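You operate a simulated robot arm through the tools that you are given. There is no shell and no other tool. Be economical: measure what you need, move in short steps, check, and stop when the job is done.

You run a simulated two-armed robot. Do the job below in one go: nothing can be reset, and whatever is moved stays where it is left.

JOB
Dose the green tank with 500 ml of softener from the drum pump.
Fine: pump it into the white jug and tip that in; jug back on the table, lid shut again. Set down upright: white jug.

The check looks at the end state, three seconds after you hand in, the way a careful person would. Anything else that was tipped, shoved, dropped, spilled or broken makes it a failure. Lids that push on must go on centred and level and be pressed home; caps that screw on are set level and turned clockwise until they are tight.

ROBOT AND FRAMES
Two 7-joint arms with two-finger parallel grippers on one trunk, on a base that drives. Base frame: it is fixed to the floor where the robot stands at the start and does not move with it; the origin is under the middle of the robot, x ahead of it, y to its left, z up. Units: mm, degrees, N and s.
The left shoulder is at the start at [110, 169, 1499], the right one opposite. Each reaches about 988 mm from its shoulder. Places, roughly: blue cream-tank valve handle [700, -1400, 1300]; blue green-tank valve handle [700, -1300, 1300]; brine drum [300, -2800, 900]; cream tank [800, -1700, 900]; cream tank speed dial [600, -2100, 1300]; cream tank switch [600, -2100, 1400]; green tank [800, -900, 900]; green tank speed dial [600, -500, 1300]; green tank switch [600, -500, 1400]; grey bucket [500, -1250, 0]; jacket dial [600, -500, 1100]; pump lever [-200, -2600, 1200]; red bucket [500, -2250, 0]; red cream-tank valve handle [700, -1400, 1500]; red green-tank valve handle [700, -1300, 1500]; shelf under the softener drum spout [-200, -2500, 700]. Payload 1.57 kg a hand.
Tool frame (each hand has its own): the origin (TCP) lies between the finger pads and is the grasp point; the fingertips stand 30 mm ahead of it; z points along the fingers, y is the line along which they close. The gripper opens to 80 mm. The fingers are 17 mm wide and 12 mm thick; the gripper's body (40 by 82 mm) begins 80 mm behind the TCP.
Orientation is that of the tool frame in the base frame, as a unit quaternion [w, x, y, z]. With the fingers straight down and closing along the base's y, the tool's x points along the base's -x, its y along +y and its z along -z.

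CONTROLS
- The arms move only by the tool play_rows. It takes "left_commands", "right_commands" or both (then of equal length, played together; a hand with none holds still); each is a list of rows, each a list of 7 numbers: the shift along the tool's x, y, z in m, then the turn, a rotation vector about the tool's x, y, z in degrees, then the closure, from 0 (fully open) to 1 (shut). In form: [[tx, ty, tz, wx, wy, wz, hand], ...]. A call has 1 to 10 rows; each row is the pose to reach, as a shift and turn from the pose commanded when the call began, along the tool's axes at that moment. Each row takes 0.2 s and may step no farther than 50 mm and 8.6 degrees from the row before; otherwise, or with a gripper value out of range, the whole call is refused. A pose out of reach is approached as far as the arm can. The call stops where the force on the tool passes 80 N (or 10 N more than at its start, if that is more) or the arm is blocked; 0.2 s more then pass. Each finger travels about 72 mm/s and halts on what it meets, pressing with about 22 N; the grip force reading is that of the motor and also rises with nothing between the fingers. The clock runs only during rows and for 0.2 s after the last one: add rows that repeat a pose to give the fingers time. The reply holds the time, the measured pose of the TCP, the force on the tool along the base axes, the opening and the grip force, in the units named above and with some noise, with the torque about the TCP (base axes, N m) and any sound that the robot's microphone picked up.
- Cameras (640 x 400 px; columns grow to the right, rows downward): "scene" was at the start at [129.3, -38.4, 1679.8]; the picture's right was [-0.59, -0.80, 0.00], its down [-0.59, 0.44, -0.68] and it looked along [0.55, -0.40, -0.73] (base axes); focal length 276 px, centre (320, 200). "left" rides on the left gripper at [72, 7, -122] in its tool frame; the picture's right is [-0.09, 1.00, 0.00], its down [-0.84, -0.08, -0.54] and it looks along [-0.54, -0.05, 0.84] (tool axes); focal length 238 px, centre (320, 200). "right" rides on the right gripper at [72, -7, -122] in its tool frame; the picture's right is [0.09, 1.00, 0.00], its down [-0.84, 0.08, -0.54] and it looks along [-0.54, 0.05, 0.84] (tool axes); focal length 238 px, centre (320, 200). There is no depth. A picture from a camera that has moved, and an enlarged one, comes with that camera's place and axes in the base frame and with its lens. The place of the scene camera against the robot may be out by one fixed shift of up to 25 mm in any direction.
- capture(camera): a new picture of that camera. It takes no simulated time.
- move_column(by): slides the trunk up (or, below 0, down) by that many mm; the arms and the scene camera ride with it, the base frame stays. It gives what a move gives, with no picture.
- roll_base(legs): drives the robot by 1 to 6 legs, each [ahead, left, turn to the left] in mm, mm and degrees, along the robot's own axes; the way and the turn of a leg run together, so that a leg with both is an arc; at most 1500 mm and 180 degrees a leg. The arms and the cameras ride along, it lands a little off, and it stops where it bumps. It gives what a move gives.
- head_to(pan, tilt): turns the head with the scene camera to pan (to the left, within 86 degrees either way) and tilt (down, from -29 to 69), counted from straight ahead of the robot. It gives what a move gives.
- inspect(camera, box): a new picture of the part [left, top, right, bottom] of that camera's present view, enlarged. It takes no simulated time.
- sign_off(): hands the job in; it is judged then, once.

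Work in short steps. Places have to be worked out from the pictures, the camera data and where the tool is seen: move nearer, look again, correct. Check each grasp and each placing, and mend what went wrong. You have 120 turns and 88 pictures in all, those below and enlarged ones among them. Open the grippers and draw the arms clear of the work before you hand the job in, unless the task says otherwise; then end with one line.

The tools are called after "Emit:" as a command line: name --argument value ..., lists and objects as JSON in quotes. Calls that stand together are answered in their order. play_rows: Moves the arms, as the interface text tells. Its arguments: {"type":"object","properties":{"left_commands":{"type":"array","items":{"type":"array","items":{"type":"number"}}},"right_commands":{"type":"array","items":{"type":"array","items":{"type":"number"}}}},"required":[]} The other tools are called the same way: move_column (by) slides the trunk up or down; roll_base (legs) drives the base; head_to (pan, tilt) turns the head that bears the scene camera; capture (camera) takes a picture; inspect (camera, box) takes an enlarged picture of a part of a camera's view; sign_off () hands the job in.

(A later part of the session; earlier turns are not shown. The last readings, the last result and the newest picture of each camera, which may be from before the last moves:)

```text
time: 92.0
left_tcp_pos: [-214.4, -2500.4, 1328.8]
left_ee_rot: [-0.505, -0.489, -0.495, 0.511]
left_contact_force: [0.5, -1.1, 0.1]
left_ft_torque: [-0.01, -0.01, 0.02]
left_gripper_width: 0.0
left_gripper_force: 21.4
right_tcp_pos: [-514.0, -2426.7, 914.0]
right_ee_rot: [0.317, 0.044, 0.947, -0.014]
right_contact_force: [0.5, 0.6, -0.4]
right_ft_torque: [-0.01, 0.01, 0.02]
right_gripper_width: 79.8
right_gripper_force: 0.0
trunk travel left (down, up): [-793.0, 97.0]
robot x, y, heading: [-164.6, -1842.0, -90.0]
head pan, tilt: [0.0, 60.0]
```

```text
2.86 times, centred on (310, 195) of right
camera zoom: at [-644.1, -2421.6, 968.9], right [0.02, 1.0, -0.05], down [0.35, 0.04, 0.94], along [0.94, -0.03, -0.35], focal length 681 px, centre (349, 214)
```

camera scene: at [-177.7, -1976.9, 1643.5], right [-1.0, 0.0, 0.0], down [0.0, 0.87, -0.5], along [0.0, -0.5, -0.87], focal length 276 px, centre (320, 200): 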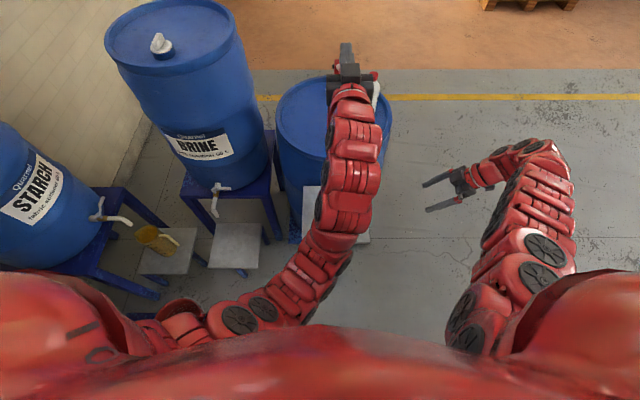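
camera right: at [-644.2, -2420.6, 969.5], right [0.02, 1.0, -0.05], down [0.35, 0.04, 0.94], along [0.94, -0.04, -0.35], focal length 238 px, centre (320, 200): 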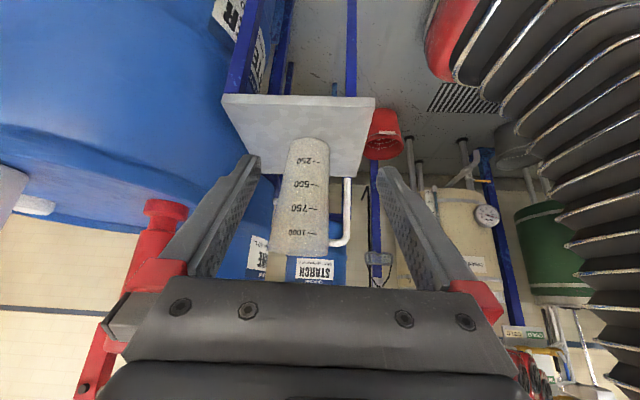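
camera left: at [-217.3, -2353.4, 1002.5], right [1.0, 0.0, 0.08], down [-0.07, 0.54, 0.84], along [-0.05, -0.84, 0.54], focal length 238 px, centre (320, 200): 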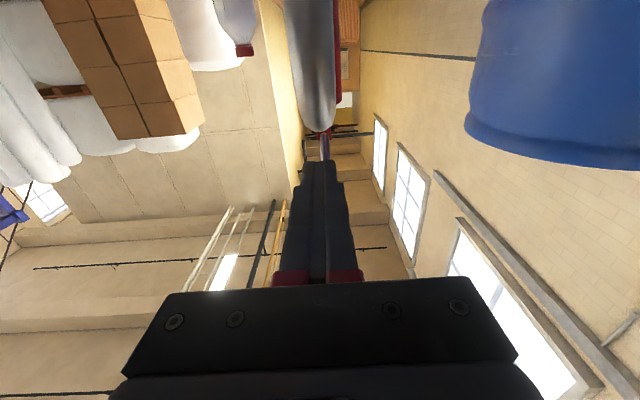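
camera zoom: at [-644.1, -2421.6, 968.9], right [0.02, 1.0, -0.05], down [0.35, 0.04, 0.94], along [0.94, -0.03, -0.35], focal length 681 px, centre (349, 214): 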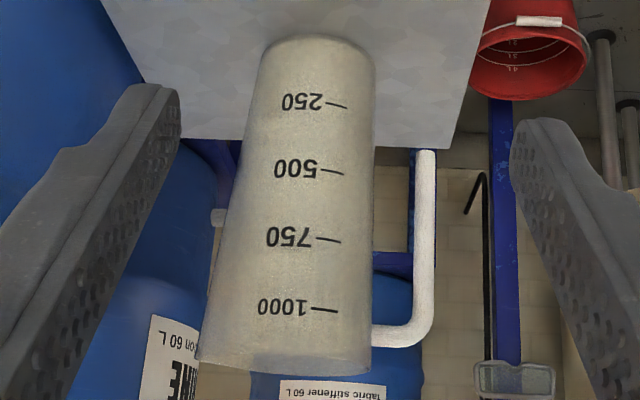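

There may be a change in tint; I zoom in harder around the 500–750 region.

Emit:
inspect --camera "right" --box '[262, 140, 352, 205]'

```text
6.15 times, centred on (307, 172) of right
camera zoom: at [-644.1, -2421.6, 968.9], right [0.02, 1.0, -0.05], down [0.35, 0.04, 0.94], along [0.94, -0.03, -0.35], focal length 1467 px, centre (400, 369)
```

zoom: 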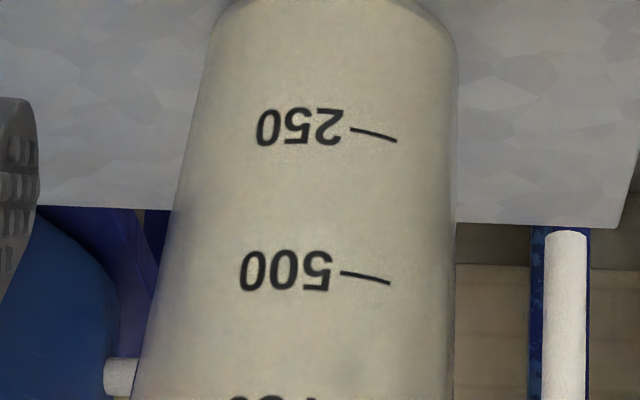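

Not conclusive, so I move the right hand camera up to look down into the jug.

Emit:
play_rows --right_commands '[[-0.036, -0.006, -0.002, 0, 7.4, 0, 0], [-0.071, -0.012, -0.003, 0, 14.8, 0, 0], [-0.107, -0.018, -0.005, 0, 22.2, 0, 0], [-0.142, -0.024, -0.006, 0, 29.6, 0, 0], [-0.178, -0.029, -0.008, 0, 37, 0, 0], [-0.178, -0.029, -0.008, 0, 37, 0, 0]]'

Emit:
capture --camera "right"

```text
time: 93.4
left_tcp_pos: [-216.6, -2497.0, 1327.5]
left_ee_rot: [-0.505, -0.489, -0.495, 0.51]
left_contact_force: [0.5, 0.1, -0.4]
left_ft_torque: [-0.02, -0.01, -0.02]
left_gripper_width: 0.0
left_gripper_force: 21.1
right_tcp_pos: [-380.9, -2474.6, 1025.5]
right_ee_rot: [-0.001, 0.045, 0.999, 0.001]
right_contact_force: [0.0, 0.2, 1.4]
right_ft_torque: [0.0, 0.01, 0.0]
right_gripper_width: 80.1
right_gripper_force: 0.0
right hand out of reach, approached as far as the arm can: row 5, 6
trunk travel left (down, up): [-793.0, 97.0]
robot x, y, heading: [-164.4, -1841.0, -90.2]
head pan, tilt: [0.0, 60.0]
```

```text
28 pictures are left
camera right: at [-452.6, -2474.7, 1147.1], right [0.0, 1.0, 0.0], down [0.84, 0.0, 0.54], along [0.54, 0.0, -0.84], focal length 238 px, centre (320, 200)
```

right: 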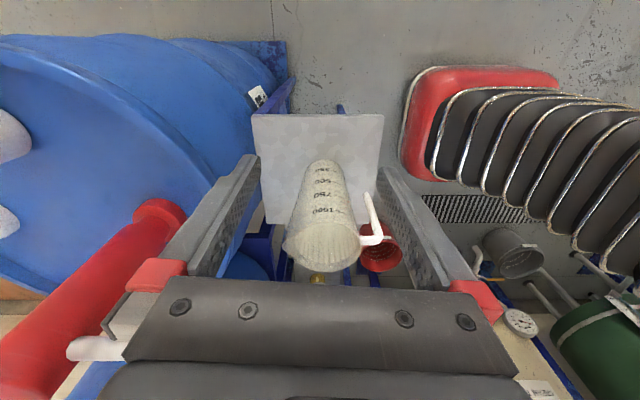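

Now I can look into the jug mouth; I zoom in.

Emit:
inspect --camera "right" --box '[270, 150, 390, 280]'

```text
3.08 times, centred on (330, 215) of right
camera zoom: at [-452.6, -2474.7, 1147.1], right [0.0, 1.0, 0.0], down [0.84, 0.0, 0.54], along [0.54, 0.0, -0.84], focal length 733 px, centre (289, 154)
```

zoom: 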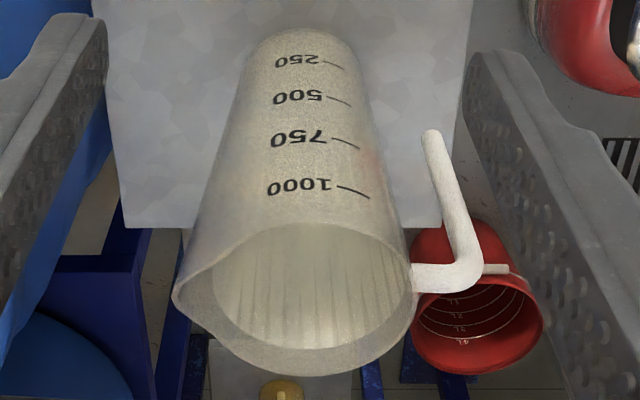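

The view only shows wall down to about the 500 mark, so the level is below that. I steepen the view by moving the camera nearly above the mouth.

Emit:
play_rows --right_commands '[[-0.026, 0.002, 0.005, 0, 6.7, 0, 0], [-0.052, 0.004, 0.01, 0, 13.4, 0, 0], [-0.077, 0.005, 0.015, 0, 20, 0, 0], [-0.077, 0.005, 0.015, 0, 20, 0, 0]]'

Emit:
inspect --camera "right" --box '[250, 120, 410, 280]'

```text
time: 94.1
left_tcp_pos: [-198.2, -2501.3, 1325.6]
left_ee_rot: [0.514, 0.484, 0.503, -0.499]
left_contact_force: [7.7, 1.2, -4.0]
left_ft_torque: [-0.33, 0.0, -0.7]
left_gripper_width: 0.0
left_gripper_force: 21.6
right_tcp_pos: [-334.7, -2481.7, 1018.7]
right_ee_rot: [-0.12, 0.062, 0.991, 0.006]
right_contact_force: [0.3, 0.0, -0.4]
right_ft_torque: [0.0, 0.01, 0.01]
right_gripper_width: 80.1
right_gripper_force: 0.0
trunk travel left (down, up): [-793.0, 97.0]
robot x, y, heading: [-161.8, -1840.6, -90.1]
head pan, tilt: [0.0, 60.0]
stopped in row 3 (left hand): the force on the tool passed its limit at 129 N (the readings are from after the stop); the commanded pose is now the measured one
```

```text
2.50 times, centred on (330, 200) of right
camera zoom: at [-375.1, -2482.4, 1154.4], right [0.03, 1.0, 0.02], down [0.94, -0.04, 0.33], along [0.33, 0.01, -0.95], focal length 596 px, centre (295, 200)
```

zoom: 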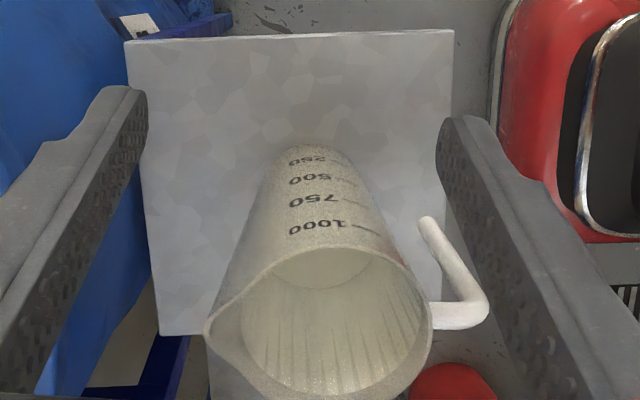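

The right arm bumped the left lightly; I must watch that. I zoom into the mouth to read the liquid line.

Emit:
inspect --camera "right" --box '[295, 165, 365, 215]'

```text
8.00 times, centred on (330, 190) of right
camera zoom: at [-375.1, -2482.4, 1154.4], right [0.03, 1.0, 0.02], down [0.94, -0.04, 0.33], along [0.33, 0.01, -0.95], focal length 1907 px, centre (240, 280)
```

zoom: 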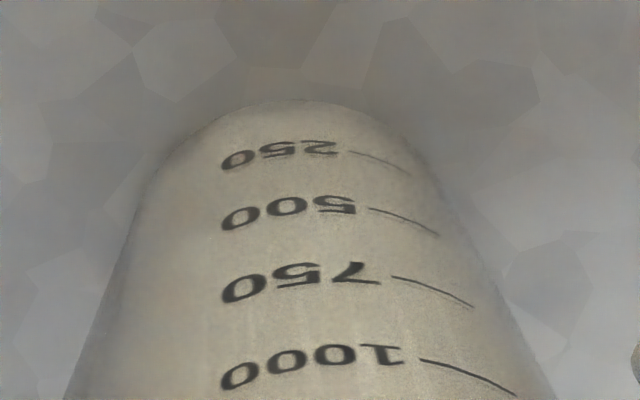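

I aim the zoom a bit lower, at the mouth.

Emit:
inspect --camera "right" --box '[298, 214, 378, 272]'

```text
6.90 times, centred on (338, 243) of right
camera zoom: at [-375.1, -2482.4, 1154.4], right [0.03, 1.0, 0.02], down [0.94, -0.04, 0.33], along [0.33, 0.01, -0.95], focal length 1644 px, centre (196, -97)
```

zoom: 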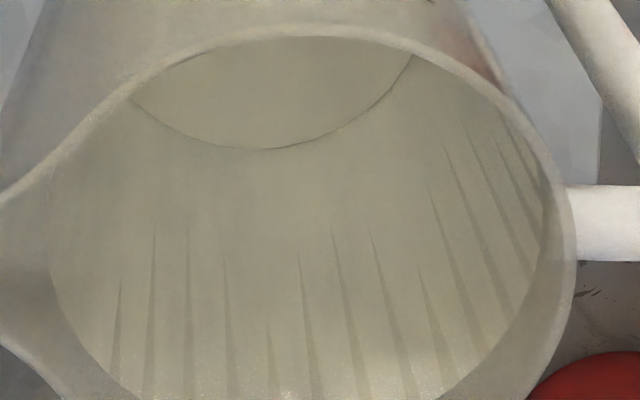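

The liquid line is sharp: I compute about 340–400 ml now in the jug, so a stroke is probably ~100–125 ml. I back the right hand off 50 mm, re-centre the left hand, and re-measure from this pose before any more pumping.

Emit:
play_rows --right_commands '[[0.025, 0, 0, 0, 0, 0, 0], [0.05, 0, 0, 0, 0, 0, 0], [0.05, 0, 0, 0, 0, 0, 0]]'

Emit:
play_rows --left_commands '[[0, -0.01, 0, 0, 0, 0, 1], [0, -0.018, 0, 0, 0, 0, 1], [0, -0.018, 0, 0, 0, 0, 1]]'

Emit:
inspect --camera "right" --box '[290, 190, 390, 270]'

```text
time: 94.9
left_tcp_pos: [-199.0, -2502.3, 1326.3]
left_ee_rot: [0.514, 0.484, 0.503, -0.499]
left_contact_force: [0.0, 0.3, 1.0]
left_ft_torque: [0.04, -0.02, -0.01]
left_gripper_width: 0.3
left_gripper_force: 21.0
right_tcp_pos: [-381.6, -2474.9, 1031.2]
right_ee_rot: [-0.121, 0.061, 0.991, 0.007]
right_contact_force: [0.2, -0.6, 0.1]
right_ft_torque: [0.0, 0.01, -0.01]
right_gripper_width: 79.9
right_gripper_force: 0.0
trunk travel left (down, up): [-793.0, 97.0]
robot x, y, heading: [-163.9, -1842.0, -90.4]
head pan, tilt: [0.0, 60.0]
```

```text
time: 95.7
left_tcp_pos: [-218.5, -2501.8, 1325.1]
left_ee_rot: [0.514, 0.484, 0.503, -0.499]
left_contact_force: [0.3, -0.8, -0.3]
left_ft_torque: [0.01, -0.04, -0.02]
left_gripper_width: 0.0
left_gripper_force: 21.1
right_tcp_pos: [-381.6, -2475.1, 1031.7]
right_ee_rot: [-0.12, 0.06, 0.991, 0.006]
right_contact_force: [-0.2, -0.1, 0.0]
right_ft_torque: [0.01, 0.01, 0.0]
right_gripper_width: 80.1
right_gripper_force: 0.0
trunk travel left (down, up): [-793.0, 97.0]
robot x, y, heading: [-159.9, -1840.7, -90.2]
head pan, tilt: [0.0, 60.0]
```

```text
5.00 times, centred on (340, 230) of right
camera zoom: at [-422.5, -2475.8, 1166.5], right [0.03, 1.0, 0.02], down [0.94, -0.04, 0.33], along [0.33, 0.01, -0.95], focal length 1192 px, centre (220, 50)
```

zoom: 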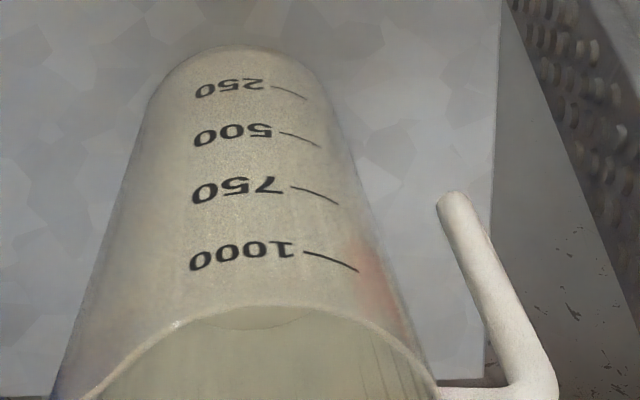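

Level reads again about 390 ml (±40). To learn the pump's yield safely I do a half stroke and measure the change.

Emit:
play_rows --left_commands '[[0.04, 0, 0, 0, 0, 0, 1], [0.075, 0, 0, 0, 0, 0, 1], [0.101, 0, 0, 0, 0, 0, 1], [0.101, 0, 0, 0, 0, 0, 1], [0.06, 0, 0, 0, 0, 0, 1], [0.02, 0, 0, 0, 0, 0, 1], [0, 0, 0, 0, 0, 0, 1]]'

Emit:
inspect --camera "right" --box '[290, 190, 390, 270]'

```text
time: 97.3
left_tcp_pos: [-215.3, -2504.6, 1325.8]
left_ee_rot: [0.514, 0.484, 0.503, -0.499]
left_contact_force: [0.1, 0.4, -1.0]
left_ft_torque: [-0.01, -0.01, 0.03]
left_gripper_width: 0.2
left_gripper_force: 21.6
right_tcp_pos: [-382.2, -2475.1, 1031.7]
right_ee_rot: [-0.121, 0.06, 0.991, 0.007]
right_contact_force: [0.0, -0.2, 0.8]
right_ft_torque: [-0.02, -0.03, -0.03]
right_gripper_width: 79.9
right_gripper_force: 0.0
trunk travel left (down, up): [-793.0, 97.0]
robot x, y, heading: [-159.4, -1838.1, -90.3]
head pan, tilt: [0.0, 60.0]
```

```text
5.00 times, centred on (340, 230) of right
camera zoom: at [-422.5, -2476.2, 1166.3], right [0.03, 1.0, 0.02], down [0.94, -0.04, 0.33], along [0.33, 0.01, -0.95], focal length 1192 px, centre (220, 50)
```

zoom: 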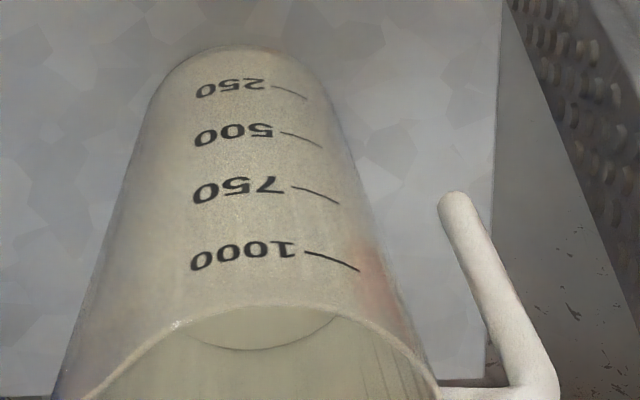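

A half stroke raised the level ~11 mm (≈55 ml), so a full stroke is ≈100–110 ml and yield is proportional. To get the absolute amount I'll weigh the jug: back off, lower to the handle, and straighten the hand.

Emit:
roll_base --legs '[[-300, 0, 0]]'

Emit:
move_column --by -507

Emit:
play_rows --left_commands '[[0, 0, 0, 2, 1.5, 0, 0.5], [0, 0, 0, 2, 1.5, 0, 0], [0, 0, 0, 2, 1.5, 0, 0], [0, 0, 0, 2, 1.5, 0, 0]]'

Emit:
roll_base --legs '[[110, 0, 0]]'

Emit:
capture --camera "left"

```text
time: 99.3
left_tcp_pos: [-217.9, -2195.8, 1325.7]
left_ee_rot: [0.513, 0.485, 0.502, -0.5]
left_contact_force: [-0.5, 0.6, 0.6]
left_ft_torque: [-0.01, 0.0, -0.01]
left_gripper_width: 0.3
left_gripper_force: 21.1
right_tcp_pos: [-383.8, -2165.2, 1030.6]
right_ee_rot: [-0.121, 0.062, 0.991, 0.007]
right_contact_force: [-0.4, 0.0, -0.3]
right_ft_torque: [0.01, 0.02, 0.01]
right_gripper_width: 79.9
right_gripper_force: 0.1
trunk travel left (down, up): [-793.0, 97.0]
robot x, y, heading: [-160.5, -1529.6, -90.7]
head pan, tilt: [0.0, 60.0]
```

```text
refused: -507 is not a number from -400 to 400
```

```text
time: 100.3
left_tcp_pos: [-216.6, -2195.3, 1325.4]
left_ee_rot: [-0.498, -0.5, -0.5, 0.502]
left_contact_force: [0.0, -0.3, 0.2]
left_ft_torque: [0.0, 0.0, -0.04]
left_gripper_width: 80.1
left_gripper_force: 0.1
right_tcp_pos: [-383.6, -2164.4, 1031.5]
right_ee_rot: [-0.121, 0.063, 0.991, 0.007]
right_contact_force: [0.8, -1.4, -0.4]
right_ft_torque: [0.04, 0.03, 0.0]
right_gripper_width: 80.0
right_gripper_force: 0.0
trunk travel left (down, up): [-793.0, 97.0]
robot x, y, heading: [-160.8, -1531.7, -90.5]
head pan, tilt: [0.0, 60.0]
```

```text
time: 101.6
left_tcp_pos: [-219.1, -2306.9, 1326.3]
left_ee_rot: [-0.497, -0.501, -0.499, 0.503]
left_contact_force: [0.5, -0.4, -0.9]
left_ft_torque: [0.01, 0.01, -0.01]
left_gripper_width: 80.1
left_gripper_force: 0.1
right_tcp_pos: [-385.4, -2275.4, 1031.4]
right_ee_rot: [-0.121, 0.064, 0.991, 0.007]
right_contact_force: [-0.2, -0.5, 0.5]
right_ft_torque: [0.01, -0.01, 0.01]
right_gripper_width: 80.1
right_gripper_force: 0.1
trunk travel left (down, up): [-793.0, 97.0]
robot x, y, heading: [-162.3, -1640.8, -90.5]
head pan, tilt: [0.0, 60.0]
```

```text
21 pictures are left
camera left: at [-211.9, -2185.6, 1253.7], right [1.0, -0.01, 0.09], down [-0.07, 0.54, 0.84], along [-0.05, -0.84, 0.54], focal length 238 px, centre (320, 200)
```

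left: 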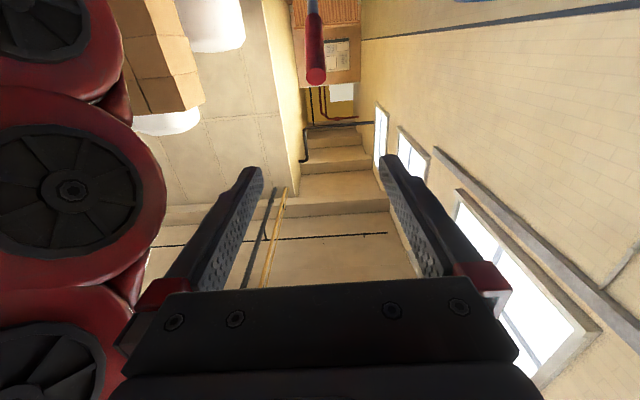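

The trunk move was refused (max 400 per call). I back up again, lower in two moves, then come forward.

Emit:
roll_base --legs '[[-110, 0, 0]]'

Emit:
move_column --by -400

Emit:
move_column --by -107

Emit:
roll_base --legs '[[110, 0, 0.4]]'

Emit:
capture --camera "left"

```text
time: 102.8
left_tcp_pos: [-216.9, -2201.1, 1323.8]
left_ee_rot: [-0.497, -0.501, -0.499, 0.503]
left_contact_force: [-0.7, 0.5, 0.4]
left_ft_torque: [0.01, 0.0, -0.01]
left_gripper_width: 80.1
left_gripper_force: 0.0
right_tcp_pos: [-382.8, -2171.2, 1031.1]
right_ee_rot: [-0.12, 0.063, 0.991, 0.006]
right_contact_force: [-0.2, 0.9, -0.1]
right_ft_torque: [-0.01, -0.03, 0.01]
right_gripper_width: 80.0
right_gripper_force: 0.0
trunk travel left (down, up): [-793.0, 97.0]
robot x, y, heading: [-160.3, -1538.6, -90.2]
head pan, tilt: [0.0, 60.0]
```

```text
time: 106.6
left_tcp_pos: [-216.7, -2200.1, 925.2]
left_ee_rot: [-0.499, -0.5, -0.5, 0.502]
left_contact_force: [0.4, -0.6, -0.5]
left_ft_torque: [0.01, 0.01, 0.01]
left_gripper_width: 80.2
left_gripper_force: 0.0
right_tcp_pos: [-383.5, -2170.4, 631.0]
right_ee_rot: [-0.121, 0.063, 0.991, 0.007]
right_contact_force: [0.3, 0.3, -0.5]
right_ft_torque: [0.03, 0.02, -0.02]
right_gripper_width: 79.8
right_gripper_force: 0.1
trunk travel left (down, up): [-393.0, 497.0]
robot x, y, heading: [-158.0, -1535.0, -90.7]
head pan, tilt: [0.0, 60.0]
```

```text
time: 108.0
left_tcp_pos: [-217.8, -2199.7, 818.3]
left_ee_rot: [-0.498, -0.5, -0.499, 0.502]
left_contact_force: [0.5, -0.2, -0.2]
left_ft_torque: [0.02, 0.0, 0.03]
left_gripper_width: 80.0
left_gripper_force: 0.0
right_tcp_pos: [-381.6, -2169.3, 524.1]
right_ee_rot: [-0.121, 0.063, 0.991, 0.007]
right_contact_force: [-0.2, 0.0, 0.8]
right_ft_torque: [-0.01, -0.02, 0.03]
right_gripper_width: 80.1
right_gripper_force: 0.0
trunk travel left (down, up): [-286.0, 604.0]
robot x, y, heading: [-161.6, -1535.6, -90.5]
head pan, tilt: [0.0, 60.0]
```

```text
time: 109.2
left_tcp_pos: [-212.6, -2311.3, 817.2]
left_ee_rot: [0.5, 0.499, 0.501, -0.5]
left_contact_force: [0.4, 0.3, 0.4]
left_ft_torque: [-0.01, 0.0, -0.01]
left_gripper_width: 80.0
left_gripper_force: 0.1
right_tcp_pos: [-378.4, -2282.8, 523.4]
right_ee_rot: [-0.12, 0.059, 0.991, 0.007]
right_contact_force: [0.5, 0.0, 0.5]
right_ft_torque: [0.03, -0.03, 0.01]
right_gripper_width: 79.8
right_gripper_force: 0.1
trunk travel left (down, up): [-286.0, 604.0]
robot x, y, heading: [-158.5, -1644.7, -90.0]
head pan, tilt: [0.0, 60.0]
```

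```text
20 pictures are left
camera left: at [-206.7, -2190.2, 745.7], right [1.0, 0.0, 0.09], down [-0.08, 0.54, 0.84], along [-0.05, -0.84, 0.54], focal length 238 px, centre (320, 200)
```

left: 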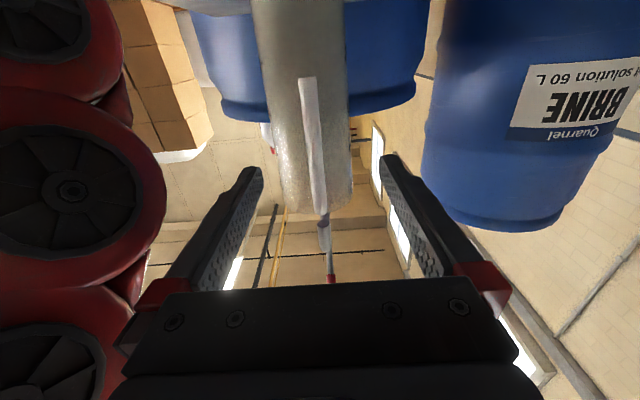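

The handle is between the fingers' path. I advance 60 mm, grip, lift 15 mm and take several force readings.

Emit:
play_rows --left_commands '[[0, -0.005, 0.03, 0, 0, 0, 0], [0, -0.005, 0.06, 0, 0, 0, 0], [0, -0.005, 0.06, 0, 0, 0, 0.4], [0, -0.005, 0.06, 0, 0, 0, 0.8], [0, -0.005, 0.06, 0, 0, 0, 1], [0, -0.005, 0.06, 0, 0, 0, 1], [0, -0.005, 0.06, 0, 0, 0, 1]]'

Emit:
play_rows --left_commands '[[-0.005, 0, 0, 0, 0, 0, 1], [-0.01, 0, 0, 0, 0, 0, 1], [-0.015, 0, 0, 0, 0, 0, 1], [-0.015, 0, 0, 0, 0, 0, 1]]'

Emit:
play_rows --left_commands '[[0, 0, 0, 0, 0, 0, 1]]'

Emit:
play_rows --left_commands '[[0, 0, 0, 0, 0, 0, 1]]'

Emit:
play_rows --left_commands '[[0, 0, 0, 0, 0, 0, 1]]'

Emit:
play_rows --left_commands '[[0, 0, 0, 0, 0, 0, 1]]'

Emit:
play_rows --left_commands '[[0, 0, 0, 0, 0, 0, 1]]'

Emit:
play_rows --left_commands '[[0, 0, 0, 0, 0, 0, 1]]'

```text
time: 110.8
left_tcp_pos: [-216.9, -2373.1, 816.6]
left_ee_rot: [0.499, 0.498, 0.502, -0.5]
left_contact_force: [-0.5, -1.0, 0.2]
left_ft_torque: [0.01, -0.06, 0.0]
left_gripper_width: 13.1
left_gripper_force: 22.0
right_tcp_pos: [-378.8, -2283.1, 524.7]
right_ee_rot: [-0.121, 0.06, 0.991, 0.006]
right_contact_force: [-0.1, -0.1, 0.4]
right_ft_torque: [0.0, 0.02, 0.02]
right_gripper_width: 80.0
right_gripper_force: 0.0
trunk travel left (down, up): [-286.0, 604.0]
robot x, y, heading: [-159.6, -1646.3, -90.1]
head pan, tilt: [0.0, 60.0]
```

```text
time: 111.8
left_tcp_pos: [-217.7, -2371.4, 832.3]
left_ee_rot: [0.5, 0.499, 0.501, -0.5]
left_contact_force: [-0.2, -0.1, -4.9]
left_ft_torque: [0.47, -0.06, -0.04]
left_gripper_width: 13.0
left_gripper_force: 23.0
right_tcp_pos: [-380.2, -2283.8, 523.4]
right_ee_rot: [-0.121, 0.06, 0.991, 0.007]
right_contact_force: [0.8, 0.3, 0.2]
right_ft_torque: [0.02, 0.02, 0.0]
right_gripper_width: 79.9
right_gripper_force: 0.0
trunk travel left (down, up): [-286.0, 604.0]
robot x, y, heading: [-160.4, -1645.6, -90.6]
head pan, tilt: [0.0, 60.0]
```

```text
time: 112.2
left_tcp_pos: [-217.8, -2372.7, 833.2]
left_ee_rot: [0.5, 0.499, 0.501, -0.5]
left_contact_force: [0.3, 1.2, -5.7]
left_ft_torque: [0.48, -0.02, -0.02]
left_gripper_width: 13.2
left_gripper_force: 21.3
right_tcp_pos: [-378.4, -2282.9, 523.8]
right_ee_rot: [-0.121, 0.059, 0.991, 0.006]
right_contact_force: [-0.2, 0.4, -0.6]
right_ft_torque: [0.0, 0.01, 0.01]
right_gripper_width: 80.2
right_gripper_force: 0.1
trunk travel left (down, up): [-286.0, 604.0]
robot x, y, heading: [-160.9, -1644.1, -90.4]
head pan, tilt: [0.0, 60.0]
```

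```text
time: 112.6
left_tcp_pos: [-218.4, -2372.5, 833.6]
left_ee_rot: [-0.499, -0.499, -0.501, 0.501]
left_contact_force: [0.0, -0.3, -5.1]
left_ft_torque: [0.47, -0.04, 0.02]
left_gripper_width: 13.2
left_gripper_force: 22.0
right_tcp_pos: [-378.5, -2283.3, 524.0]
right_ee_rot: [-0.12, 0.06, 0.991, 0.007]
right_contact_force: [0.1, -0.4, -0.1]
right_ft_torque: [0.01, 0.04, 0.01]
right_gripper_width: 79.9
right_gripper_force: 0.1
trunk travel left (down, up): [-286.0, 604.0]
robot x, y, heading: [-160.6, -1648.9, -89.8]
head pan, tilt: [0.0, 60.0]
```

```text
time: 113.0
left_tcp_pos: [-216.5, -2372.1, 832.6]
left_ee_rot: [-0.498, -0.5, -0.501, 0.501]
left_contact_force: [0.2, -0.2, -5.9]
left_ft_torque: [0.52, -0.06, -0.02]
left_gripper_width: 13.5
left_gripper_force: 22.2
right_tcp_pos: [-379.4, -2283.1, 523.1]
right_ee_rot: [-0.121, 0.06, 0.991, 0.006]
right_contact_force: [0.1, 1.0, 0.0]
right_ft_torque: [0.03, 0.01, 0.0]
right_gripper_width: 79.9
right_gripper_force: 0.1
trunk travel left (down, up): [-286.0, 604.0]
robot x, y, heading: [-160.3, -1648.4, -90.0]
head pan, tilt: [0.0, 60.0]
```

```text
time: 113.4
left_tcp_pos: [-217.0, -2372.2, 833.7]
left_ee_rot: [0.5, 0.498, 0.502, -0.5]
left_contact_force: [0.6, -0.6, -6.2]
left_ft_torque: [0.48, -0.03, -0.02]
left_gripper_width: 13.0
left_gripper_force: 22.5
right_tcp_pos: [-379.2, -2281.9, 524.6]
right_ee_rot: [-0.121, 0.059, 0.991, 0.007]
right_contact_force: [0.1, -0.3, -0.7]
right_ft_torque: [-0.02, 0.03, -0.01]
right_gripper_width: 79.9
right_gripper_force: 0.0
trunk travel left (down, up): [-286.0, 604.0]
robot x, y, heading: [-161.2, -1646.6, -90.1]
head pan, tilt: [0.0, 60.0]
```

```text
time: 113.8
left_tcp_pos: [-217.8, -2371.5, 831.9]
left_ee_rot: [0.5, 0.499, 0.501, -0.5]
left_contact_force: [-1.1, 0.4, -5.7]
left_ft_torque: [0.44, -0.02, 0.01]
left_gripper_width: 13.0
left_gripper_force: 21.9
right_tcp_pos: [-379.4, -2282.7, 523.0]
right_ee_rot: [-0.121, 0.059, 0.991, 0.007]
right_contact_force: [0.6, -0.4, -0.1]
right_ft_torque: [-0.01, 0.0, 0.0]
right_gripper_width: 80.1
right_gripper_force: 0.0
trunk travel left (down, up): [-286.0, 604.0]
robot x, y, heading: [-161.3, -1643.2, -89.9]
head pan, tilt: [0.0, 60.0]
```

```text
time: 114.2
left_tcp_pos: [-218.1, -2371.6, 832.7]
left_ee_rot: [0.499, 0.498, 0.502, -0.5]
left_contact_force: [0.2, 0.0, -5.9]
left_ft_torque: [0.49, -0.02, -0.01]
left_gripper_width: 13.3
left_gripper_force: 22.0
right_tcp_pos: [-379.3, -2282.3, 523.8]
right_ee_rot: [-0.121, 0.06, 0.991, 0.007]
right_contact_force: [0.7, -0.3, 0.0]
right_ft_torque: [-0.03, -0.02, -0.01]
right_gripper_width: 79.9
right_gripper_force: 0.1
trunk travel left (down, up): [-286.0, 604.0]
robot x, y, heading: [-161.0, -1647.1, -90.0]
head pan, tilt: [0.0, 60.0]
```

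Mean readings give roughly 440 ml (force says ~468, torque ~410). I take more readings to average down the noise.

Emit:
play_rows --left_commands '[[0, 0, 0, 0, 0, 0, 1]]'

Emit:
play_rows --left_commands '[[0, 0, 0, 0, 0, 0, 1]]'

Emit:
play_rows --left_commands '[[0, 0, 0, 0, 0, 0, 1]]'

Emit:
play_rows --left_commands '[[0, 0, 0, 0, 0, 0, 1]]'

Emit:
play_rows --left_commands '[[0, 0, 0, 0, 0, 0, 1]]'

Emit:
play_rows --left_commands '[[0, 0, 0, 0, 0, 0, 1]]'

Emit:
play_rows --left_commands '[[0, 0, 0, 0, 0, 0, 1]]'

Emit:
play_rows --left_commands '[[0, 0, 0, 0, 0, 0, 1]]'

```text
time: 114.6
left_tcp_pos: [-218.5, -2372.4, 832.1]
left_ee_rot: [0.499, 0.499, 0.501, -0.5]
left_contact_force: [0.3, -0.1, -5.5]
left_ft_torque: [0.5, -0.03, -0.01]
left_gripper_width: 13.1
left_gripper_force: 21.9
right_tcp_pos: [-378.5, -2283.9, 523.2]
right_ee_rot: [-0.121, 0.06, 0.991, 0.006]
right_contact_force: [0.8, 0.6, 0.3]
right_ft_torque: [-0.04, 0.0, -0.02]
right_gripper_width: 79.9
right_gripper_force: 0.1
trunk travel left (down, up): [-286.0, 604.0]
robot x, y, heading: [-160.9, -1646.6, -90.3]
head pan, tilt: [0.0, 60.0]
```

```text
time: 115.0
left_tcp_pos: [-217.7, -2370.8, 833.5]
left_ee_rot: [0.5, 0.499, 0.501, -0.5]
left_contact_force: [0.2, -0.8, -6.0]
left_ft_torque: [0.43, -0.04, -0.04]
left_gripper_width: 13.1
left_gripper_force: 22.5
right_tcp_pos: [-379.6, -2282.4, 523.4]
right_ee_rot: [-0.121, 0.059, 0.991, 0.006]
right_contact_force: [0.2, -0.5, -0.5]
right_ft_torque: [-0.02, 0.05, 0.01]
right_gripper_width: 80.0
right_gripper_force: 0.0
trunk travel left (down, up): [-286.0, 604.0]
robot x, y, heading: [-161.1, -1646.7, -89.9]
head pan, tilt: [0.0, 60.0]
```

```text
time: 115.4
left_tcp_pos: [-217.8, -2372.2, 832.9]
left_ee_rot: [0.499, 0.499, 0.501, -0.5]
left_contact_force: [0.3, 0.8, -4.6]
left_ft_torque: [0.48, -0.04, 0.05]
left_gripper_width: 13.1
left_gripper_force: 21.8
right_tcp_pos: [-378.7, -2281.6, 523.7]
right_ee_rot: [-0.121, 0.06, 0.991, 0.006]
right_contact_force: [0.0, 0.5, -0.5]
right_ft_torque: [-0.03, 0.05, 0.0]
right_gripper_width: 79.9
right_gripper_force: 0.1
trunk travel left (down, up): [-286.0, 604.0]
robot x, y, heading: [-161.7, -1645.8, -89.9]
head pan, tilt: [0.0, 60.0]
```

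```text
time: 115.8
left_tcp_pos: [-217.7, -2372.3, 833.3]
left_ee_rot: [0.499, 0.499, 0.501, -0.501]
left_contact_force: [0.1, 0.1, -5.8]
left_ft_torque: [0.46, -0.03, -0.02]
left_gripper_width: 13.2
left_gripper_force: 21.9
right_tcp_pos: [-379.4, -2282.8, 524.1]
right_ee_rot: [-0.121, 0.059, 0.991, 0.006]
right_contact_force: [0.3, 0.3, 0.0]
right_ft_torque: [0.01, 0.02, -0.03]
right_gripper_width: 80.3
right_gripper_force: 0.1
trunk travel left (down, up): [-286.0, 604.0]
robot x, y, heading: [-163.1, -1646.3, -90.1]
head pan, tilt: [0.0, 60.0]
```

```text
time: 116.2
left_tcp_pos: [-217.7, -2372.1, 832.3]
left_ee_rot: [0.499, 0.498, 0.502, -0.5]
left_contact_force: [-0.2, -0.3, -5.9]
left_ft_torque: [0.45, -0.03, 0.05]
left_gripper_width: 13.2
left_gripper_force: 21.8
right_tcp_pos: [-379.6, -2282.3, 523.1]
right_ee_rot: [-0.121, 0.06, 0.991, 0.006]
right_contact_force: [0.2, 1.3, -0.1]
right_ft_torque: [0.0, 0.0, -0.01]
right_gripper_width: 79.8
right_gripper_force: 0.0
trunk travel left (down, up): [-286.0, 604.0]
robot x, y, heading: [-162.7, -1643.4, -89.7]
head pan, tilt: [0.0, 60.0]
```

```text
time: 116.6
left_tcp_pos: [-218.5, -2371.5, 833.7]
left_ee_rot: [0.499, 0.499, 0.501, -0.501]
left_contact_force: [0.1, -0.4, -6.3]
left_ft_torque: [0.47, -0.02, -0.02]
left_gripper_width: 13.1
left_gripper_force: 22.0
right_tcp_pos: [-378.5, -2282.9, 523.4]
right_ee_rot: [-0.121, 0.059, 0.991, 0.006]
right_contact_force: [-0.4, -0.3, -1.4]
right_ft_torque: [0.0, -0.02, 0.0]
right_gripper_width: 80.1
right_gripper_force: 0.1
trunk travel left (down, up): [-286.0, 604.0]
robot x, y, heading: [-158.8, -1648.3, -90.2]
head pan, tilt: [0.0, 60.0]
```

```text
time: 117.0
left_tcp_pos: [-217.9, -2372.1, 832.8]
left_ee_rot: [0.499, 0.499, 0.501, -0.501]
left_contact_force: [0.7, 0.1, -5.6]
left_ft_torque: [0.51, -0.01, 0.0]
left_gripper_width: 13.5
left_gripper_force: 21.8
right_tcp_pos: [-379.2, -2283.2, 524.3]
right_ee_rot: [-0.121, 0.06, 0.991, 0.006]
right_contact_force: [0.4, -0.2, 0.0]
right_ft_torque: [0.0, 0.01, 0.0]
right_gripper_width: 79.8
right_gripper_force: 0.0
trunk travel left (down, up): [-286.0, 604.0]
robot x, y, heading: [-154.3, -1643.3, -90.2]
head pan, tilt: [0.0, 60.0]
```

```text
time: 117.4
left_tcp_pos: [-218.1, -2372.1, 834.1]
left_ee_rot: [0.499, 0.499, 0.501, -0.5]
left_contact_force: [0.3, 0.1, -6.1]
left_ft_torque: [0.48, -0.06, 0.0]
left_gripper_width: 13.2
left_gripper_force: 21.6
right_tcp_pos: [-380.1, -2283.0, 523.4]
right_ee_rot: [-0.121, 0.06, 0.991, 0.008]
right_contact_force: [1.4, 0.6, 0.0]
right_ft_torque: [-0.01, -0.03, 0.02]
right_gripper_width: 80.0
right_gripper_force: 0.1
trunk travel left (down, up): [-286.0, 604.0]
robot x, y, heading: [-161.7, -1648.5, -90.1]
head pan, tilt: [0.0, 60.0]
```

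Averaged: ≈ 460 ml now (force 473, torque 436, optical 452; a full stroke ≈ 120 ml). About 40 ml is missing, so I set the jug down exactly where it was, release, and go back up for a third of a stroke.

Emit:
play_rows --left_commands '[[0.006, 0, 0, 0, 0, 0, 1], [0.012, 0, 0, 0, 0, 0, 1], [0.016, 0, 0, 0, 0, 0, 1], [0.016, 0, 0, 0, 0, 0, 0.8], [0.016, 0, 0, 0, 0, 0, 0.4], [0.016, 0, 0, 0, 0, 0, 0], [0.016, 0, 0, 0, 0, 0, 0], [0.016, 0, -0.02, 0, 0, 0, 0], [0.016, 0, -0.06, 0, 0, 0, 0]]'

Emit:
roll_base --legs '[[-110, 0, 0]]'

Emit:
move_column --by 400

Emit:
move_column --by 109

Emit:
play_rows --left_commands '[[0, 0, 0, 0, 0, 0, 0.5], [0, 0, 0, 0, 0, 0, 1], [0, 0, 0, 0, 0, 0, 1], [0, 0, 0, 0, 0, 0, 1]]'

```text
time: 119.4
left_tcp_pos: [-216.2, -2313.4, 816.3]
left_ee_rot: [-0.499, -0.499, -0.501, 0.501]
left_contact_force: [0.5, -0.1, 0.2]
left_ft_torque: [-0.01, 0.0, 0.04]
left_gripper_width: 80.2
left_gripper_force: 0.0
right_tcp_pos: [-378.0, -2283.0, 524.3]
right_ee_rot: [-0.121, 0.059, 0.991, 0.006]
right_contact_force: [-0.2, -0.7, 0.3]
right_ft_torque: [-0.01, -0.03, -0.01]
right_gripper_width: 80.0
right_gripper_force: 0.1
trunk travel left (down, up): [-286.0, 604.0]
robot x, y, heading: [-156.2, -1647.3, -89.8]
head pan, tilt: [0.0, 60.0]
```

```text
time: 120.5
left_tcp_pos: [-214.8, -2205.8, 817.3]
left_ee_rot: [0.501, 0.498, 0.502, -0.5]
left_contact_force: [0.2, 0.3, 0.5]
left_ft_torque: [0.02, -0.03, -0.04]
left_gripper_width: 79.9
left_gripper_force: 0.1
right_tcp_pos: [-377.7, -2174.9, 524.8]
right_ee_rot: [-0.121, 0.058, 0.991, 0.005]
right_contact_force: [0.0, -0.4, -0.5]
right_ft_torque: [-0.02, 0.01, 0.03]
right_gripper_width: 79.9
right_gripper_force: 0.1
trunk travel left (down, up): [-286.0, 604.0]
robot x, y, heading: [-161.7, -1538.6, -89.9]
head pan, tilt: [0.0, 60.0]
```

```text
time: 124.4
left_tcp_pos: [-216.2, -2207.0, 1216.9]
left_ee_rot: [0.499, 0.498, 0.502, -0.501]
left_contact_force: [-0.4, 0.2, 0.4]
left_ft_torque: [0.04, 0.0, -0.02]
left_gripper_width: 80.0
left_gripper_force: 0.0
right_tcp_pos: [-378.0, -2177.0, 924.0]
right_ee_rot: [-0.121, 0.058, 0.991, 0.006]
right_contact_force: [0.0, 0.1, -0.7]
right_ft_torque: [0.01, -0.02, 0.0]
right_gripper_width: 80.0
right_gripper_force: 0.0
trunk travel left (down, up): [-686.0, 204.0]
robot x, y, heading: [-163.3, -1539.0, -90.1]
head pan, tilt: [0.0, 60.0]
```

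```text
time: 125.8
left_tcp_pos: [-214.5, -2206.0, 1326.1]
left_ee_rot: [0.501, 0.498, 0.502, -0.5]
left_contact_force: [-0.3, 1.0, 0.5]
left_ft_torque: [-0.01, 0.02, -0.01]
left_gripper_width: 80.0
left_gripper_force: 0.0
right_tcp_pos: [-378.0, -2176.3, 1033.4]
right_ee_rot: [-0.12, 0.058, 0.991, 0.006]
right_contact_force: [-0.3, 0.4, -0.2]
right_ft_torque: [-0.01, 0.02, -0.01]
right_gripper_width: 79.9
right_gripper_force: 0.0
trunk travel left (down, up): [-795.0, 95.0]
robot x, y, heading: [-158.8, -1536.7, -90.0]
head pan, tilt: [0.0, 60.0]
```

```text
time: 126.8
left_tcp_pos: [-215.0, -2206.1, 1325.5]
left_ee_rot: [0.5, 0.498, 0.502, -0.5]
left_contact_force: [0.6, 0.4, -0.8]
left_ft_torque: [-0.01, 0.01, 0.03]
left_gripper_width: 0.0
left_gripper_force: 21.4
right_tcp_pos: [-378.7, -2176.5, 1032.7]
right_ee_rot: [-0.121, 0.059, 0.991, 0.006]
right_contact_force: [-0.4, -1.0, 0.1]
right_ft_torque: [-0.01, -0.02, 0.01]
right_gripper_width: 79.8
right_gripper_force: 0.0
trunk travel left (down, up): [-795.0, 95.0]
robot x, y, heading: [-161.6, -1536.4, -89.9]
head pan, tilt: [0.0, 60.0]
```

Now forward over the lever, press to z≈1246 (about a third of a stroke), release, and check the jug.

Emit:
roll_base --legs '[[296, 0, 0]]'

Emit:
play_rows --left_commands '[[0.04, 0, 0, 0, 0, 0, 1], [0.065, 0, 0, 0, 0, 0, 1], [0.079, 0, 0, 0, 0, 0, 1], [0.079, 0, 0, 0, 0, 0, 1], [0.04, 0, 0, 0, 0, 0, 1], [0, 0, 0, 0, 0, 0, 1]]'

Emit:
inspect --camera "right" --box '[290, 190, 390, 270]'

```text
time: 128.8
left_tcp_pos: [-223.0, -2494.7, 1327.2]
left_ee_rot: [-0.497, -0.5, -0.499, 0.503]
left_contact_force: [-0.2, 0.0, -0.3]
left_ft_torque: [0.01, -0.03, 0.01]
left_gripper_width: 0.0
left_gripper_force: 21.5
right_tcp_pos: [-384.1, -2463.2, 1034.8]
right_ee_rot: [-0.121, 0.063, 0.991, 0.006]
right_contact_force: [-0.1, -0.6, 0.4]
right_ft_torque: [0.03, -0.01, 0.02]
right_gripper_width: 80.0
right_gripper_force: 0.1
trunk travel left (down, up): [-795.0, 95.0]
robot x, y, heading: [-163.3, -1830.0, -90.3]
head pan, tilt: [0.0, 60.0]
```

```text
time: 130.2
left_tcp_pos: [-225.5, -2496.8, 1326.3]
left_ee_rot: [-0.497, -0.5, -0.5, 0.502]
left_contact_force: [0.2, 0.3, -0.2]
left_ft_torque: [-0.01, 0.03, 0.04]
left_gripper_width: 0.0
left_gripper_force: 21.7
right_tcp_pos: [-385.6, -2462.4, 1033.3]
right_ee_rot: [-0.121, 0.063, 0.991, 0.007]
right_contact_force: [-0.5, 0.4, 0.2]
right_ft_torque: [-0.02, 0.01, 0.01]
right_gripper_width: 80.0
right_gripper_force: 0.1
trunk travel left (down, up): [-795.0, 95.0]
robot x, y, heading: [-161.3, -1826.7, -90.7]
head pan, tilt: [0.0, 60.0]
```

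```text
5.00 times, centred on (340, 230) of right
camera zoom: at [-426.1, -2464.4, 1168.7], right [0.04, 1.0, 0.02], down [0.94, -0.04, 0.33], along [0.33, 0.01, -0.95], focal length 1192 px, centre (220, 50)
```

zoom: 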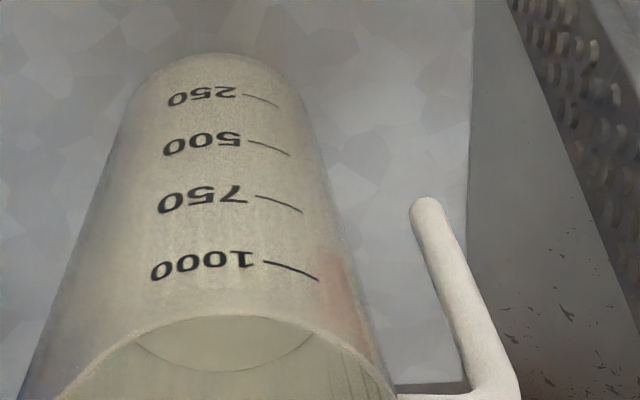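

About 40 ml more went in and the level now computes right at the 500 line. I go back down to pick up the jug.

Emit:
roll_base --legs '[[-290, 0, 0], [0, 0, 0.7]]'

Emit:
move_column --by -400

Emit:
move_column --by -109

Emit:
play_rows --left_commands '[[0, 0, 0, 0, 0, 0, 0.5], [0, 0, 0, 0, 0, 0, 0], [0, 0, 0, 0, 0, 0, 0], [0, 0, 0, 0, 0, 0, 0]]'

```text
time: 132.5
left_tcp_pos: [-215.3, -2208.4, 1324.7]
left_ee_rot: [0.5, 0.498, 0.502, -0.5]
left_contact_force: [0.7, 0.3, -0.2]
left_ft_torque: [-0.02, 0.0, 0.01]
left_gripper_width: 0.1
left_gripper_force: 21.4
right_tcp_pos: [-374.5, -2176.3, 1032.4]
right_ee_rot: [-0.119, 0.057, 0.991, 0.006]
right_contact_force: [0.3, 0.8, -0.2]
right_ft_torque: [0.02, 0.01, -0.01]
right_gripper_width: 79.8
right_gripper_force: 0.1
trunk travel left (down, up): [-795.0, 95.0]
robot x, y, heading: [-159.9, -1539.0, -89.8]
head pan, tilt: [0.0, 60.0]
```

```text
time: 136.3
left_tcp_pos: [-214.9, -2208.3, 925.5]
left_ee_rot: [0.5, 0.498, 0.502, -0.5]
left_contact_force: [0.2, 0.2, -0.2]
left_ft_torque: [0.01, -0.02, 0.04]
left_gripper_width: 0.0
left_gripper_force: 21.1
right_tcp_pos: [-374.4, -2176.6, 633.8]
right_ee_rot: [-0.121, 0.057, 0.991, 0.006]
right_contact_force: [-0.1, 0.9, 0.0]
right_ft_torque: [0.02, 0.01, 0.01]
right_gripper_width: 80.1
right_gripper_force: 0.0
trunk travel left (down, up): [-395.0, 495.0]
robot x, y, heading: [-155.6, -1540.4, -89.7]
head pan, tilt: [0.0, 60.0]
```

```text
time: 137.8
left_tcp_pos: [-214.9, -2208.4, 817.1]
left_ee_rot: [0.501, 0.497, 0.503, -0.5]
left_contact_force: [-0.2, -0.7, 0.5]
left_ft_torque: [0.03, 0.01, -0.01]
left_gripper_width: 0.0
left_gripper_force: 21.5
right_tcp_pos: [-375.6, -2176.8, 524.7]
right_ee_rot: [-0.121, 0.057, 0.991, 0.006]
right_contact_force: [-0.4, 0.4, -1.3]
right_ft_torque: [0.07, 0.01, -0.03]
right_gripper_width: 80.0
right_gripper_force: 0.0
trunk travel left (down, up): [-286.0, 604.0]
robot x, y, heading: [-157.2, -1534.3, -89.9]
head pan, tilt: [0.0, 60.0]
```

```text
time: 138.8
left_tcp_pos: [-214.3, -2208.7, 816.1]
left_ee_rot: [0.5, 0.498, 0.501, -0.5]
left_contact_force: [-0.4, -0.4, -0.1]
left_ft_torque: [-0.02, 0.0, 0.01]
left_gripper_width: 80.1
left_gripper_force: 0.0
right_tcp_pos: [-373.1, -2177.3, 525.3]
right_ee_rot: [-0.121, 0.057, 0.991, 0.006]
right_contact_force: [0.3, -0.3, 0.2]
right_ft_torque: [-0.01, 0.02, -0.02]
right_gripper_width: 80.0
right_gripper_force: 0.1
trunk travel left (down, up): [-286.0, 604.0]
robot x, y, heading: [-157.2, -1541.5, -89.8]
head pan, tilt: [0.0, 60.0]
```

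Forward to the handle, grip, lift 15 mm and draw the jug straight back from under the spout.

Emit:
roll_base --legs '[[105, 0, 0]]'

Emit:
capture --camera "left"

```text
time: 139.9
left_tcp_pos: [-213.7, -2311.5, 815.8]
left_ee_rot: [0.5, 0.498, 0.502, -0.5]
left_contact_force: [-0.5, 0.0, -0.8]
left_ft_torque: [-0.01, 0.01, 0.03]
left_gripper_width: 80.1
left_gripper_force: 0.0
right_tcp_pos: [-374.5, -2279.1, 523.9]
right_ee_rot: [-0.12, 0.057, 0.991, 0.006]
right_contact_force: [-0.2, -0.2, -0.5]
right_ft_torque: [0.01, 0.02, 0.0]
right_gripper_width: 80.1
right_gripper_force: 0.0
trunk travel left (down, up): [-286.0, 604.0]
robot x, y, heading: [-154.0, -1641.0, -89.9]
head pan, tilt: [0.0, 60.0]
```

```text
18 pictures are left
camera left: at [-208.4, -2190.2, 743.6], right [1.0, 0.01, 0.09], down [-0.08, 0.54, 0.84], along [-0.04, -0.84, 0.54], focal length 238 px, centre (320, 200)
```

left: 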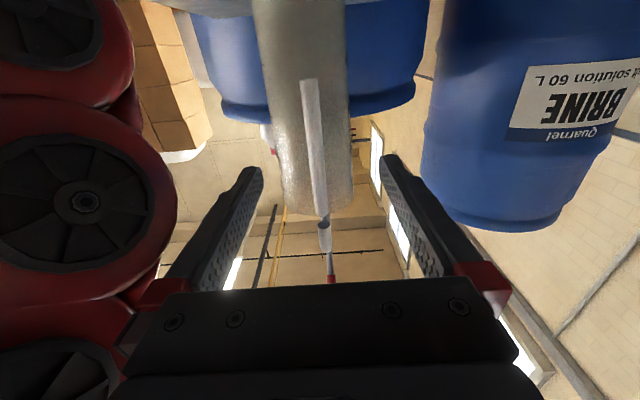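

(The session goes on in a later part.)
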